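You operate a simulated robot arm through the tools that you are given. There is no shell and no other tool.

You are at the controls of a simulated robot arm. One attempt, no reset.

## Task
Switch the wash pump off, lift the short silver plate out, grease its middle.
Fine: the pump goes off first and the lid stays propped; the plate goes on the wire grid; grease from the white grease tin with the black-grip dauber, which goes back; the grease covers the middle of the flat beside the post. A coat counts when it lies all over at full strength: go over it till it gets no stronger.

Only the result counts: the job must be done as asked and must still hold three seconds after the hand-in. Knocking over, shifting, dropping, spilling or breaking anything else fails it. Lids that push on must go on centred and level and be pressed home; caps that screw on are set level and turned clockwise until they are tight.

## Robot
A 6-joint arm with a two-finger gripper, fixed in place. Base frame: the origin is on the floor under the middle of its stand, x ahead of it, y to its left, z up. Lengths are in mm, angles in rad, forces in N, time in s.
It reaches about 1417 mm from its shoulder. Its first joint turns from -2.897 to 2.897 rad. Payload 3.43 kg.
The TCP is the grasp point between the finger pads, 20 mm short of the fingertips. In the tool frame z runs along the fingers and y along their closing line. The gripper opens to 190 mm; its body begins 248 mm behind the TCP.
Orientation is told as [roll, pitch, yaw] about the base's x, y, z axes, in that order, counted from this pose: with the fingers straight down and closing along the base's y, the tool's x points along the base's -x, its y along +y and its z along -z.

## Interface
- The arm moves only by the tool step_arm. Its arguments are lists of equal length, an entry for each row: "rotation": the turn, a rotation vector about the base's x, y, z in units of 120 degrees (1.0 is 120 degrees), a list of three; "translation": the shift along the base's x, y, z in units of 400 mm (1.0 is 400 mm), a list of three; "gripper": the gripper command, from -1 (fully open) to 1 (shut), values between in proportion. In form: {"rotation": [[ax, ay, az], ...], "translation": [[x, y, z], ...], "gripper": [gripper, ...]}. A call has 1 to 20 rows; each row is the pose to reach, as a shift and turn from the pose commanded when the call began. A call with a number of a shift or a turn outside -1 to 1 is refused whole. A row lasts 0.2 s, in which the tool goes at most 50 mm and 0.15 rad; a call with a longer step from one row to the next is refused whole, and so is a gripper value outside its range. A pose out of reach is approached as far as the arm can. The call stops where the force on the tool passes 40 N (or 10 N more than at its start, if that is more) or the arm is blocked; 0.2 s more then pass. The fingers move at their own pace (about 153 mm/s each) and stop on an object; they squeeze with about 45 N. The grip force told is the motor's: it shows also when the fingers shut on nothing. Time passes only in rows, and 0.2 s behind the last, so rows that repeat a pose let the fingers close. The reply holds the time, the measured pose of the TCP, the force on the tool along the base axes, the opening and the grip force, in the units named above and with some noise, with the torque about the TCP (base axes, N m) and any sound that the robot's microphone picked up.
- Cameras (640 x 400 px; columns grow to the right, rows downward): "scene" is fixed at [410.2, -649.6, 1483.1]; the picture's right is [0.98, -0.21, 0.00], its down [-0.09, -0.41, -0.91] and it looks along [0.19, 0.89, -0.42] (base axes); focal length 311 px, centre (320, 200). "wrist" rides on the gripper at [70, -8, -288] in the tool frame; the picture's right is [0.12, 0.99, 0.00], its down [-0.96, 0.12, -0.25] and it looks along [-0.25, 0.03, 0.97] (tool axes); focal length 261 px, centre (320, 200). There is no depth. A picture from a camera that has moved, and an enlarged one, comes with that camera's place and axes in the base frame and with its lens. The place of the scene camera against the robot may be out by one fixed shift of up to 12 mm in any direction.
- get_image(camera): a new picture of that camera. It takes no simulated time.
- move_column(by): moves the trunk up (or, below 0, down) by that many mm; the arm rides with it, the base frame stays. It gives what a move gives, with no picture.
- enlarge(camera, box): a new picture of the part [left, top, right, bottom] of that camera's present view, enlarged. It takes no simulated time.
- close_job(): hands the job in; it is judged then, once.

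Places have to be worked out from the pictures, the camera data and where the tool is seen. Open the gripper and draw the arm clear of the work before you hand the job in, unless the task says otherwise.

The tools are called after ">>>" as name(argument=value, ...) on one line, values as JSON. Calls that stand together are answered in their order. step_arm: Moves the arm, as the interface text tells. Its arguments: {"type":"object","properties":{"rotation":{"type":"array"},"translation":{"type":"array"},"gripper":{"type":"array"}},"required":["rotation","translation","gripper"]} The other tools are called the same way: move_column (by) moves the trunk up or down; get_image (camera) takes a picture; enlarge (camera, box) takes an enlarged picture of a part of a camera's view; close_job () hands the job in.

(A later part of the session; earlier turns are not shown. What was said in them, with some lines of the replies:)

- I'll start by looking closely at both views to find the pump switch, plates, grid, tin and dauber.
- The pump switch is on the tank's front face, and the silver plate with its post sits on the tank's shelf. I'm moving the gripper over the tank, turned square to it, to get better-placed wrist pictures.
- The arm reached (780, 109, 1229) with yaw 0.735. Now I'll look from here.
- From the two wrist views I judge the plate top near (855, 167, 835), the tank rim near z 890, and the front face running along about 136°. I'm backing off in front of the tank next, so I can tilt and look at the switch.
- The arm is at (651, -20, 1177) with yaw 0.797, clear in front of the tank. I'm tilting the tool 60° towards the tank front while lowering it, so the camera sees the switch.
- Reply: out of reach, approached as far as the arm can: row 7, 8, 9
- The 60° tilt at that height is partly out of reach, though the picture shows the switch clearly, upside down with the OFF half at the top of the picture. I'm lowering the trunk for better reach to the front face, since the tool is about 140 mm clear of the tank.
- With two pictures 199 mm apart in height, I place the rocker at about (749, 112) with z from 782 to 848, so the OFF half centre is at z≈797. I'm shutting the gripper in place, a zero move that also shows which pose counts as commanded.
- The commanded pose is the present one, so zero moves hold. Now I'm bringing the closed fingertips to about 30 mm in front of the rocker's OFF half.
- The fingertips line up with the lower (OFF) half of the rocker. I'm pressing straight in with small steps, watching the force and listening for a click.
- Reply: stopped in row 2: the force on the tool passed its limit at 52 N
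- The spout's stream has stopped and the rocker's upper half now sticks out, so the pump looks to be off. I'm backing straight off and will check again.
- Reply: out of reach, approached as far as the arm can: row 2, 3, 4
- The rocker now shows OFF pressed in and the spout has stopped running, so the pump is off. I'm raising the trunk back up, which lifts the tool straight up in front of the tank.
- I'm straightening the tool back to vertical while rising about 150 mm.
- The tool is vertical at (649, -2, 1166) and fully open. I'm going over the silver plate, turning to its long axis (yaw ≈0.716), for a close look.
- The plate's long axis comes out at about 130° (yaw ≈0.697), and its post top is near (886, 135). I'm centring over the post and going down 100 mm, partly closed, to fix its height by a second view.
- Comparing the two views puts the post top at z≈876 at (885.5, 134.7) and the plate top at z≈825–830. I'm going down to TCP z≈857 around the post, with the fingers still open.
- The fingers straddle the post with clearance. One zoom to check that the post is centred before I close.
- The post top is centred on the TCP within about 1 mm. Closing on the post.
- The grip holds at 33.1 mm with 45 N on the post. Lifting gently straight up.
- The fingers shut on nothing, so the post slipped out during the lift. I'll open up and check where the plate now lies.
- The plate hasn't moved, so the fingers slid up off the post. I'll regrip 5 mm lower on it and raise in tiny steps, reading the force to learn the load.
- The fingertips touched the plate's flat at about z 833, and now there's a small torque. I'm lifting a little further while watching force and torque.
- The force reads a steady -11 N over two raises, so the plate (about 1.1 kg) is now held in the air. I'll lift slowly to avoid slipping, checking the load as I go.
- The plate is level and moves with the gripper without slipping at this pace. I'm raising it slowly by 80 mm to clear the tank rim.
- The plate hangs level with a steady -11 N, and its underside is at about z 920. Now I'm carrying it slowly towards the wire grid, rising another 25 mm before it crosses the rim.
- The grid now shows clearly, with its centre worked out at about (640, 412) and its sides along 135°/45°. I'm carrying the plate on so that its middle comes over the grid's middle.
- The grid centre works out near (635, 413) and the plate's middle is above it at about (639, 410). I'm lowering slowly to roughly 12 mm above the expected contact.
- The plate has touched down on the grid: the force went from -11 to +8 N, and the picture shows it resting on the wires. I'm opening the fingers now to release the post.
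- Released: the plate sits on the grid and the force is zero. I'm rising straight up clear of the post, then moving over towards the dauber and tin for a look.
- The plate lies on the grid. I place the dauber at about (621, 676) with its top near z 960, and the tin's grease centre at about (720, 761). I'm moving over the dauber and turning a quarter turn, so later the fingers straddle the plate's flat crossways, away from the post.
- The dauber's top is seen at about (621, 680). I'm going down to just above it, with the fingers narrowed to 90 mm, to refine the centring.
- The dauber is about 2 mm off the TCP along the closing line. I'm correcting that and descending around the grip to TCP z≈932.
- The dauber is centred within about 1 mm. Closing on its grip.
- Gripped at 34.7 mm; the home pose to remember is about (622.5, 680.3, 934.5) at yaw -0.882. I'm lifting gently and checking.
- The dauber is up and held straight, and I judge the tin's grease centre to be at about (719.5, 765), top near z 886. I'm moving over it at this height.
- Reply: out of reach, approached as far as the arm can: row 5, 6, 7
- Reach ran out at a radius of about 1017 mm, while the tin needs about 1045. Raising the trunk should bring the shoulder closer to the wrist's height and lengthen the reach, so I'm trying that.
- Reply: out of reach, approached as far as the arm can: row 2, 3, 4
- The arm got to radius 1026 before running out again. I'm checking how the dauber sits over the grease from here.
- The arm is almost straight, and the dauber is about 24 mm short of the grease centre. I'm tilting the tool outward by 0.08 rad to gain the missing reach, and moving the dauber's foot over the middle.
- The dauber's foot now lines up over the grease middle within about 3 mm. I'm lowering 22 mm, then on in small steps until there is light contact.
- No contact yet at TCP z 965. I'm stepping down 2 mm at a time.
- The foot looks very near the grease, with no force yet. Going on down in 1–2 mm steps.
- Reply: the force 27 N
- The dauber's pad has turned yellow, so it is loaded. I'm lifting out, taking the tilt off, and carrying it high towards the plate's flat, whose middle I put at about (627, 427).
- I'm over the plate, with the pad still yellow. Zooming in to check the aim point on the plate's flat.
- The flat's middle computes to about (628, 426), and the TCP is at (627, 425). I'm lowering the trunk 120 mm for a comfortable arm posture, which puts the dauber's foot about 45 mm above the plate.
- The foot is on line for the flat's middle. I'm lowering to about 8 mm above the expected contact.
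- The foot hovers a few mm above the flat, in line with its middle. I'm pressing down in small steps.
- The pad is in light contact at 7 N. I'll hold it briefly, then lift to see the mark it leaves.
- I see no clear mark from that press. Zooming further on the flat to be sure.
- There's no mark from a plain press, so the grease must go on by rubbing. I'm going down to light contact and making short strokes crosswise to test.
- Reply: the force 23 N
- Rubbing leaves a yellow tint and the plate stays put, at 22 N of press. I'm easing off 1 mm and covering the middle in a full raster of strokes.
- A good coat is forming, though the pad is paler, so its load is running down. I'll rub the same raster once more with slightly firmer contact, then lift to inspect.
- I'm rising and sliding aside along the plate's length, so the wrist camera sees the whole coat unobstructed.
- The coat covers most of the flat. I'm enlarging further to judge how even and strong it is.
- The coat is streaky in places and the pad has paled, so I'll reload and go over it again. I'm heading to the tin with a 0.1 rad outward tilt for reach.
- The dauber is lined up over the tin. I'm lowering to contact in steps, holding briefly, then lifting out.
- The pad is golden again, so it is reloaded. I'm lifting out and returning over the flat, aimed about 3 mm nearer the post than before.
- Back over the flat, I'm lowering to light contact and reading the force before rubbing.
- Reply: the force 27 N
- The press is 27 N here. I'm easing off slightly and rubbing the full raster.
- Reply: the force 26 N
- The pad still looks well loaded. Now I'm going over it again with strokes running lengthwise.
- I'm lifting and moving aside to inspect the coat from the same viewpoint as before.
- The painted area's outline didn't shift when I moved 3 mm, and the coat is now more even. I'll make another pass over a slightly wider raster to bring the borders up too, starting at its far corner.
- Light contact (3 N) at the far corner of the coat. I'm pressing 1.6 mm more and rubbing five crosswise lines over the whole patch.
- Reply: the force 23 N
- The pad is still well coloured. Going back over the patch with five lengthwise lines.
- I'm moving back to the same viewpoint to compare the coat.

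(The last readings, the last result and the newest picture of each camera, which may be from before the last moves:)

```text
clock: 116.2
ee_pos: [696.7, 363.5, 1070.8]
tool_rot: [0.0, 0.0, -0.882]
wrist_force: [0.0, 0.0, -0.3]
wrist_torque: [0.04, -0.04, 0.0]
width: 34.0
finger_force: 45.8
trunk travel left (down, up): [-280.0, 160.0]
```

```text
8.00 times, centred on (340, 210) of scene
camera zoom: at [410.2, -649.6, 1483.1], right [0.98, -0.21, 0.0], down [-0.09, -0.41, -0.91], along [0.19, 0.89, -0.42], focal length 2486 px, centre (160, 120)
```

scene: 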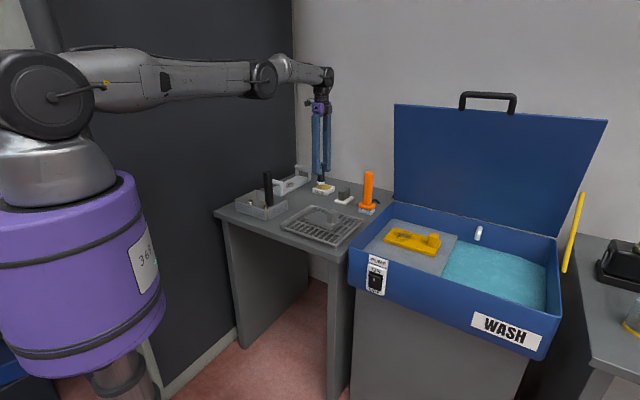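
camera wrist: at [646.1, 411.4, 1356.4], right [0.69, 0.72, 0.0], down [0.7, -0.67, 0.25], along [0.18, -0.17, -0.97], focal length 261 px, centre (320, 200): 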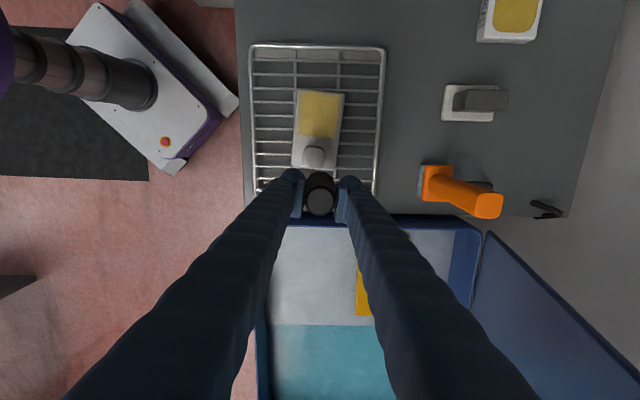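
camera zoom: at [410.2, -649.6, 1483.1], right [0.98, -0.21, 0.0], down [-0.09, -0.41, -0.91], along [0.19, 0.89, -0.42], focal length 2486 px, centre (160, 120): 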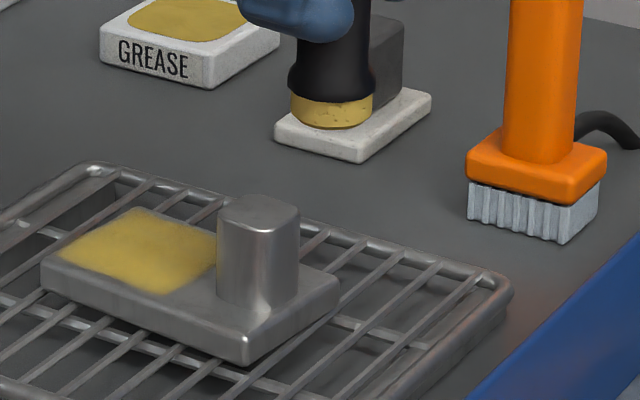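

The coat looks the same as before the last passes and the pad keeps its colour, so the coat is saturated and no longer getting stronger. I'm carrying the dauber back above its home spot at (622.5, 680.3).

>>> step_arm(rotation=[[0, 0, 0], [0, 0, 0], [0, 0, 0], [0, 0, 0], [0, 0, 0], [0, 0, 0], [0, 0, 0], [0, 0, 0], [0, 0, 0], [0, 0, 0], [0, 0, 0]], translation=[[-0.02, 0.08, 0], [-0.04, 0.17, 0], [-0.06, 0.26, 0], [-0.08, 0.35, 0], [-0.1, 0.44, 0], [-0.125, 0.53, -0.03], [-0.15, 0.62, -0.08], [-0.17, 0.71, -0.13], [-0.182, 0.77, -0.165], [-0.1855, 0.792, -0.175], [-0.1855, 0.792, -0.175]], gripper=[1, 1, 1, 1, 1, 1, 1, 1, 1, 1, 1])

>>> enlarge(camera="scene", box=[250, 150, 370, 240])

>>> get_image(camera="wrist")

```text
clock: 118.6
ee_pos: [622.8, 679.4, 1001.5]
tool_rot: [-0.001, 0.0, -0.883]
wrist_force: [0.0, -0.5, -0.7]
wrist_torque: [0.02, -0.01, 0.0]
width: 33.7
finger_force: 44.4
trunk travel left (down, up): [-280.0, 160.0]
```

```text
4.44 times, centred on (310, 195) of scene
camera zoom: at [410.2, -649.6, 1483.1], right [0.98, -0.21, 0.0], down [-0.09, -0.41, -0.91], along [0.19, 0.89, -0.42], focal length 1381 px, centre (364, 222)
```

zoom: 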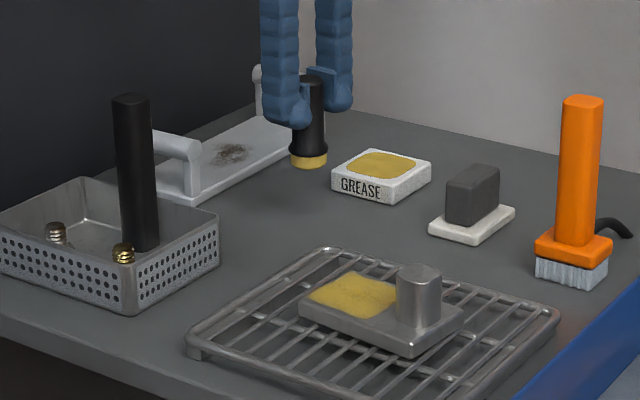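

```text
taken
camera wrist: at [572.2, 729.2, 1288.9], right [0.69, 0.72, 0.0], down [0.7, -0.67, 0.25], along [0.18, -0.17, -0.97], focal length 261 px, centre (320, 200)
```

wrist: 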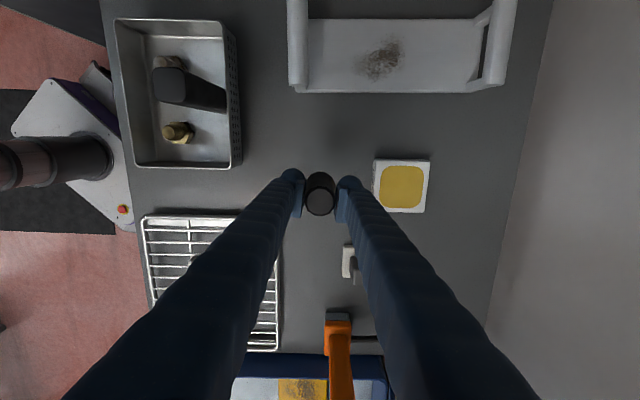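

The dauber is above its home spot and the tin hasn't moved. I'm lowering to about 4 mm above the table.

>>> step_arm(rotation=[[0, 0, 0], [0, 0, 0], [0, 0, 0], [0, 0, 0], [0, 0, 0], [0, 0, 0]], translation=[[0, 0.001, -0.05], [0, 0.002, -0.1], [0, 0.002, -0.135], [0, 0.002, -0.15], [0, 0.002, -0.156], [0, 0.002, -0.16]], gripper=[1, 1, 1, 1, 1, 1])

>>> step_arm(rotation=[[0, 0, 0], [0, 0, 0], [0, 0, 0]], translation=[[0, 0, -0.004], [0, 0, -0.007], [0, 0, -0.009]], gripper=[1, 1, 1])

>>> enlarge(camera="scene", box=[270, 160, 350, 220])

```text
clock: 120.0
ee_pos: [622.5, 681.5, 935.2]
tool_rot: [0.0, -0.001, -0.879]
wrist_force: [-0.3, 0.3, -1.3]
wrist_torque: [0.0, -0.04, -0.01]
width: 34.1
finger_force: 45.3
trunk travel left (down, up): [-280.0, 160.0]
```

```text
clock: 120.8
ee_pos: [623.3, 681.3, 933.6]
tool_rot: [-0.001, -0.001, -0.881]
wrist_force: [0.0, 0.0, -0.8]
wrist_torque: [0.01, -0.03, 0.01]
width: 33.8
finger_force: 44.8
trunk travel left (down, up): [-280.0, 160.0]
```

```text
6.67 times, centred on (310, 190) of scene
camera zoom: at [410.2, -649.6, 1483.1], right [0.98, -0.21, 0.0], down [-0.09, -0.41, -0.91], along [0.19, 0.89, -0.42], focal length 2072 px, centre (387, 267)
```

zoom: 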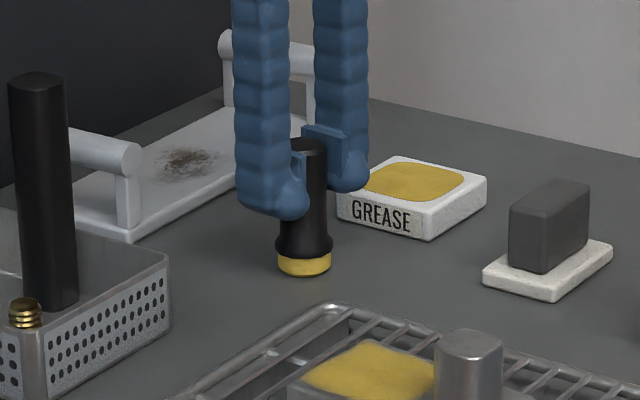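

There's no contact yet at z 933.6, as the dauber slid up slightly in the grip. I'm continuing down in 1 mm steps.

>>> step_arm(rotation=[[0, 0, 0], [0, 0, 0]], translation=[[0, 0, -0.0025], [0, 0, -0.005]], gripper=[1, 1])

>>> step_arm(rotation=[[0, 0, 0], [0, 0, 0]], translation=[[0, 0, -0.0025], [0, 0, -0.004]], gripper=[1, 1])

```text
clock: 121.4
ee_pos: [623.3, 682.3, 931.5]
tool_rot: [0.001, 0.001, -0.881]
wrist_force: [0.6, 0.0, 8.2]
wrist_torque: [-0.08, 0.05, 0.0]
width: 33.9
finger_force: 45.1
trunk travel left (down, up): [-280.0, 160.0]
```

```text
clock: 122.0
ee_pos: [623.4, 681.9, 932.6]
tool_rot: [0.003, -0.001, -0.884]
wrist_force: [1.2, 1.4, 21.9]
wrist_torque: [-0.06, 0.05, 0.04]
width: 34.1
finger_force: 45.4
trunk travel left (down, up): [-280.0, 160.0]
```

The dauber stands on the table. I'm easing the press off, then opening the fingers gently.

>>> step_arm(rotation=[[0, 0, 0], [0, 0, 0], [0, 0, 0], [0, 0, 0], [0, 0, 0]], translation=[[0, 0, 0.005], [0, 0, 0.006], [0, 0, 0.006], [0, 0, 0.006], [0, 0, 0.006]], gripper=[1, 0.6, 0.5, 0.3, 0.1])

>>> enlarge(camera="wrist", box=[240, 140, 400, 240])

>>> enlarge(camera="scene", box=[270, 160, 350, 220])

```text
clock: 123.2
ee_pos: [623.7, 680.3, 932.2]
tool_rot: [0.0, -0.002, -0.881]
wrist_force: [-0.3, -0.2, 0.0]
wrist_torque: [0.07, -0.02, 0.03]
width: 85.6
finger_force: 0.1
trunk travel left (down, up): [-280.0, 160.0]
```

```text
4.00 times, centred on (320, 190) of wrist
camera zoom: at [572.0, 729.8, 1219.3], right [0.69, 0.72, 0.0], down [0.7, -0.67, 0.25], along [0.18, -0.17, -0.97], focal length 1043 px, centre (320, 240)
```

zoom: 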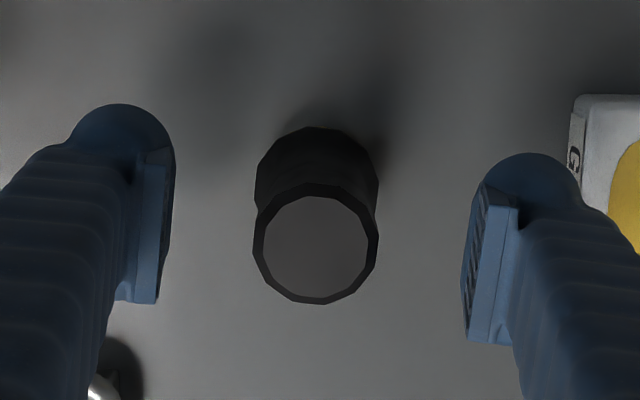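

```text
6.67 times, centred on (310, 190) of scene
camera zoom: at [410.2, -649.6, 1483.1], right [0.98, -0.21, 0.0], down [-0.09, -0.41, -0.91], along [0.19, 0.89, -0.42], focal length 2072 px, centre (387, 267)
```

zoom: 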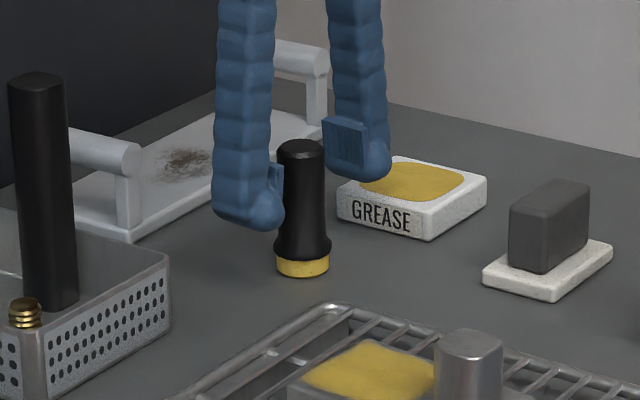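

The dauber stands upright in its old place. I'm rising straight up, clear of it.

>>> step_arm(rotation=[[0, 0, 0], [0, 0, 0], [0, 0, 0], [0, 0, 0], [0, 0, 0], [0, 0, 0], [0, 0, 0]], translation=[[0, 0, 0.04], [0, 0, 0.14], [0, 0, 0.25], [0, 0, 0.36], [0, 0, 0.46], [0, 0, 0.5], [0, 0, 0.5]], gripper=[0.1, 0.1, 0.1, 0, -0.5, -1, -1])

>>> get_image(camera="wrist")

>>> get_image(camera="scene")

>>> enlarge(camera="scene", box=[210, 150, 400, 270])

```text
clock: 124.8
ee_pos: [623.6, 680.8, 1132.6]
tool_rot: [-0.002, 0.0, -0.88]
wrist_force: [0.5, -0.3, 0.4]
wrist_torque: [-0.03, 0.0, 0.0]
width: 190.0
finger_force: 0.2
trunk travel left (down, up): [-280.0, 160.0]
```

```text
taken
camera wrist: at [572.3, 730.2, 1420.3], right [0.69, 0.72, 0.0], down [0.7, -0.67, 0.25], along [0.18, -0.17, -0.97], focal length 261 px, centre (320, 200)
```

wrist: 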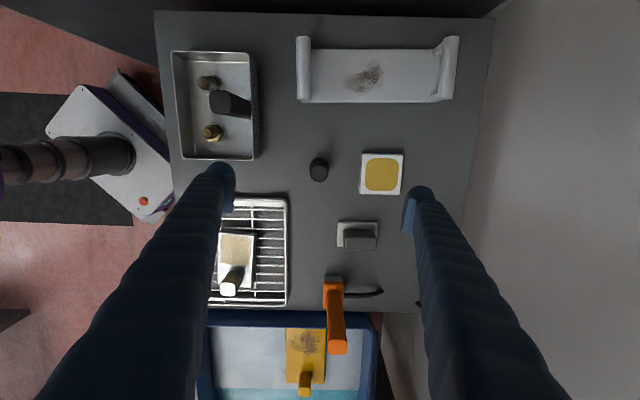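

```text
taken
```

scene: 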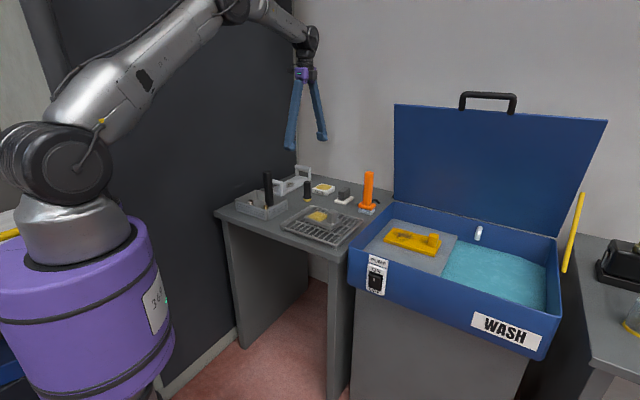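

```text
3.33 times, centred on (305, 210) of scene
camera zoom: at [410.2, -649.6, 1483.1], right [0.98, -0.21, 0.0], down [-0.09, -0.41, -0.91], along [0.19, 0.89, -0.42], focal length 1036 px, centre (370, 167)
```

zoom: 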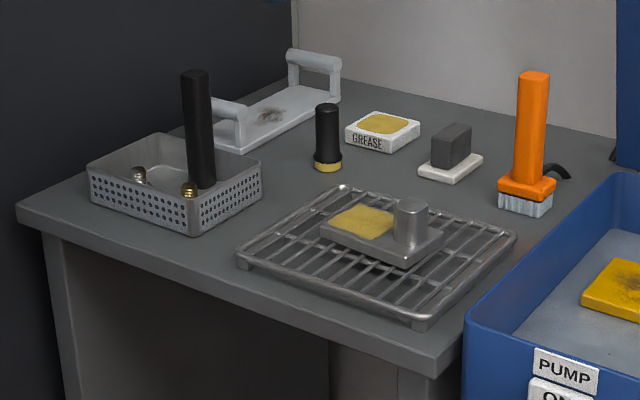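

Everything stands where it was. I'm moving above the plate with the open gripper for a clean, closer look at the coat before handing in.

>>> step_arm(rotation=[[0, 0, 0], [0, 0, 0], [0, 0, 0], [0, 0, 0], [0, 0, 0], [0, 0, 0], [0, 0, 0], [0, 0, 0]], translation=[[0.005, -0.1, 0], [0.01, -0.2, 0], [0.015, -0.3, 0], [0.02, -0.4, 0], [0.025, -0.5, 0], [0.03, -0.58, -0.05], [0.035, -0.63, -0.1], [0.035, -0.63, -0.1]], gripper=[-1, -1, -1, -1, -1, -1, -1, -1])

>>> get_image(camera="wrist")

>>> enlarge(camera="wrist", box=[270, 140, 366, 200])

```text
clock: 126.6
ee_pos: [637.1, 428.0, 1092.4]
tool_rot: [0.001, 0.001, -0.88]
wrist_force: [-0.7, 0.1, -0.3]
wrist_torque: [0.01, -0.01, -0.04]
width: 190.3
finger_force: 0.1
trunk travel left (down, up): [-280.0, 160.0]
```

```text
taken
camera wrist: at [585.9, 476.5, 1379.9], right [0.69, 0.72, 0.0], down [0.7, -0.67, 0.25], along [0.18, -0.17, -0.97], focal length 261 px, centre (320, 200)
```

wrist: 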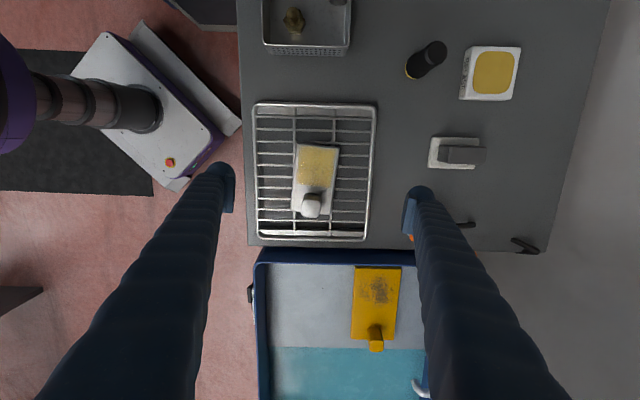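

```text
6.67 times, centred on (318, 170) of wrist
camera zoom: at [585.9, 476.5, 1379.9], right [0.69, 0.72, 0.0], down [0.7, -0.67, 0.25], along [0.18, -0.17, -0.97], focal length 1738 px, centre (333, 400)
```

zoom: 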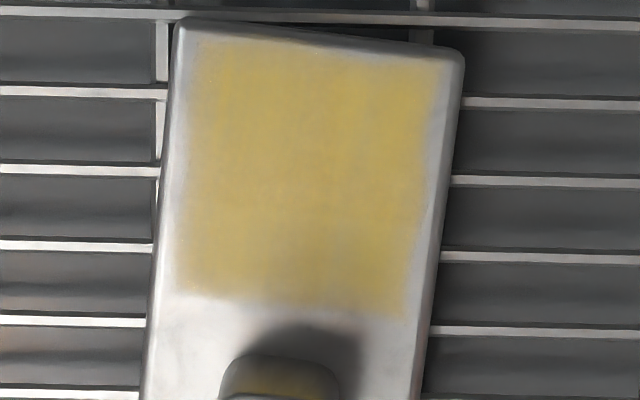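

The coat is even across the flat with nothing else disturbed, the pump is off and the lid still propped. I'm drawing the arm up and clear, back towards its starting place.

>>> step_arm(rotation=[[0, 0, 0], [0, 0, 0], [0, 0, 0], [0, 0, 0], [0, 0, 0], [0, 0, 0], [0, 0, 0], [0, 0, 0], [0, 0, 0], [0, 0, 0]], translation=[[0, 0, 0.1], [0, 0, 0.2], [0, 0, 0.3], [-0.02, -0.1, 0.34], [-0.04, -0.2, 0.34], [-0.06, -0.3, 0.34], [-0.08, -0.4, 0.34], [-0.1, -0.5, 0.34], [-0.12, -0.6, 0.34], [-0.12, -0.6, 0.34]], gripper=[-1, -1, -1, -1, -1, -1, -1, -1, -1, -1])

>>> get_image(camera="scene")

>>> enlarge(camera="scene", box=[280, 180, 440, 300])

>>> get_image(camera="wrist")

```text
clock: 128.8
ee_pos: [588.8, 188.6, 1227.4]
tool_rot: [0.002, -0.002, -0.882]
wrist_force: [-0.1, -0.8, 0.5]
wrist_torque: [0.11, 0.01, 0.02]
width: 190.1
finger_force: 0.1
trunk travel left (down, up): [-280.0, 160.0]
```

```text
taken
```

scene: 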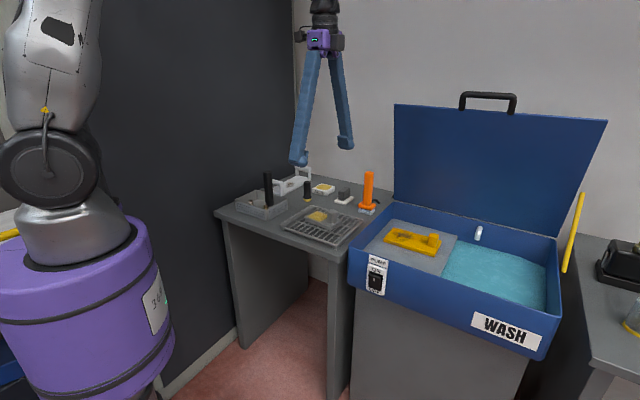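

```text
3.33 times, centred on (360, 240) of scene
camera zoom: at [410.2, -649.6, 1483.1], right [0.98, -0.21, 0.0], down [-0.09, -0.41, -0.91], along [0.19, 0.89, -0.42], focal length 1036 px, centre (187, 67)
```

zoom: 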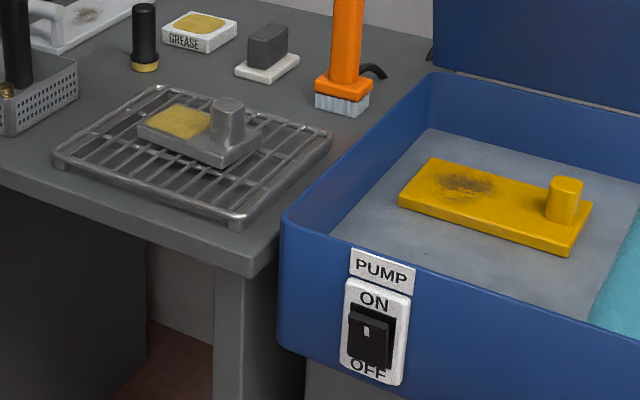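

```text
taken
camera wrist: at [538.6, 236.9, 1515.4], right [0.69, 0.72, 0.0], down [0.7, -0.67, 0.25], along [0.18, -0.17, -0.97], focal length 261 px, centre (320, 200)
```

wrist: 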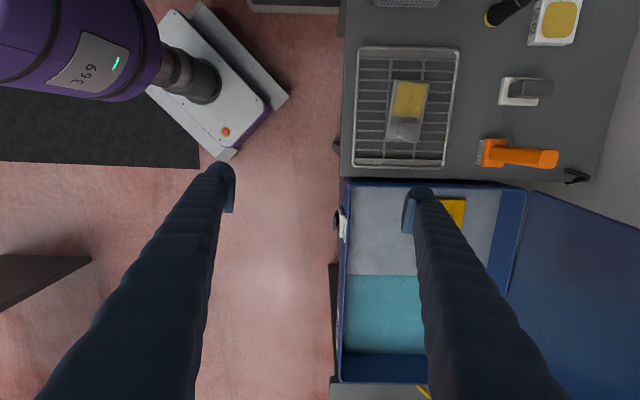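

From here there's less glare, so I'll take one last look at the coat.

>>> enlarge(camera="wrist", box=[376, 70, 440, 150])

>>> enlarge(camera="scene", box=[300, 200, 350, 232])

```text
5.00 times, centred on (408, 110) of wrist
camera zoom: at [538.6, 236.9, 1515.4], right [0.69, 0.72, 0.0], down [0.7, -0.67, 0.25], along [0.18, -0.17, -0.97], focal length 1303 px, centre (-120, 650)
```

zoom: 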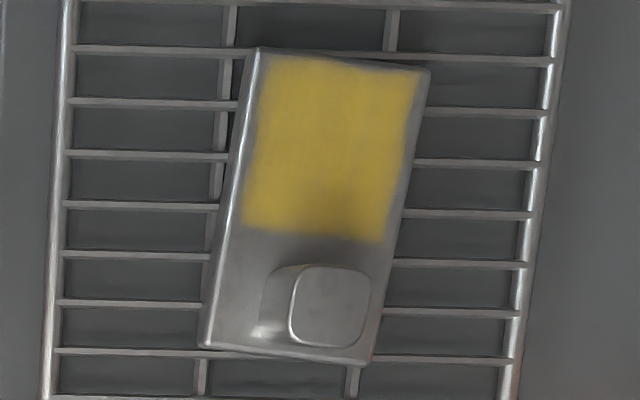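

```text
12.50 times, centred on (325, 216) of scene
camera zoom: at [410.2, -649.6, 1483.1], right [0.98, -0.21, 0.0], down [-0.09, -0.41, -0.91], along [0.19, 0.89, -0.42], focal length 3884 px, centre (258, 0)
```

zoom: 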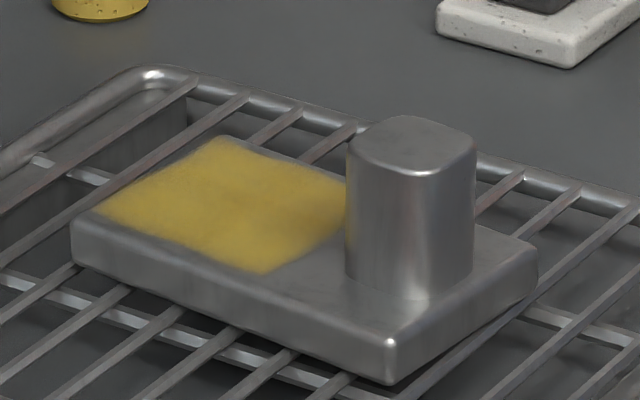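

The coat is solid, even and sharply bounded across the middle of the flat. The pump is off, the lid is propped, the dauber is back in its place and the open gripper is clear, so I'm handing the job in.

>>> close_job()

```text
The job is handed in.
```

I've handed the job in. In the last pictures every step looked done, though I've had no verdict back yet.

- **Pump:** it was switched off first. The rocker shows OFF and the spout has stopped running. The lid is still propped.
- **Plate:** the short silver plate is lying flat on the wire grid, near its middle. On my first try at lifting it, the gripper slid off the post. The plate stayed where it was on the tank shelf, and a second, slower lift worked.
- **Grease:** a solid, even coat covers the middle of the flat beside the post. Pressing left no mark, so I rubbed it on. I reloaded the dauber once and went over the area until it looked no stronger between checks.
- **Dauber:** it is standing upright in its original place, with some grease still on the pad.

I saw nothing else knocked, moved or spilled. The gripper is open and the arm is clear of the work.
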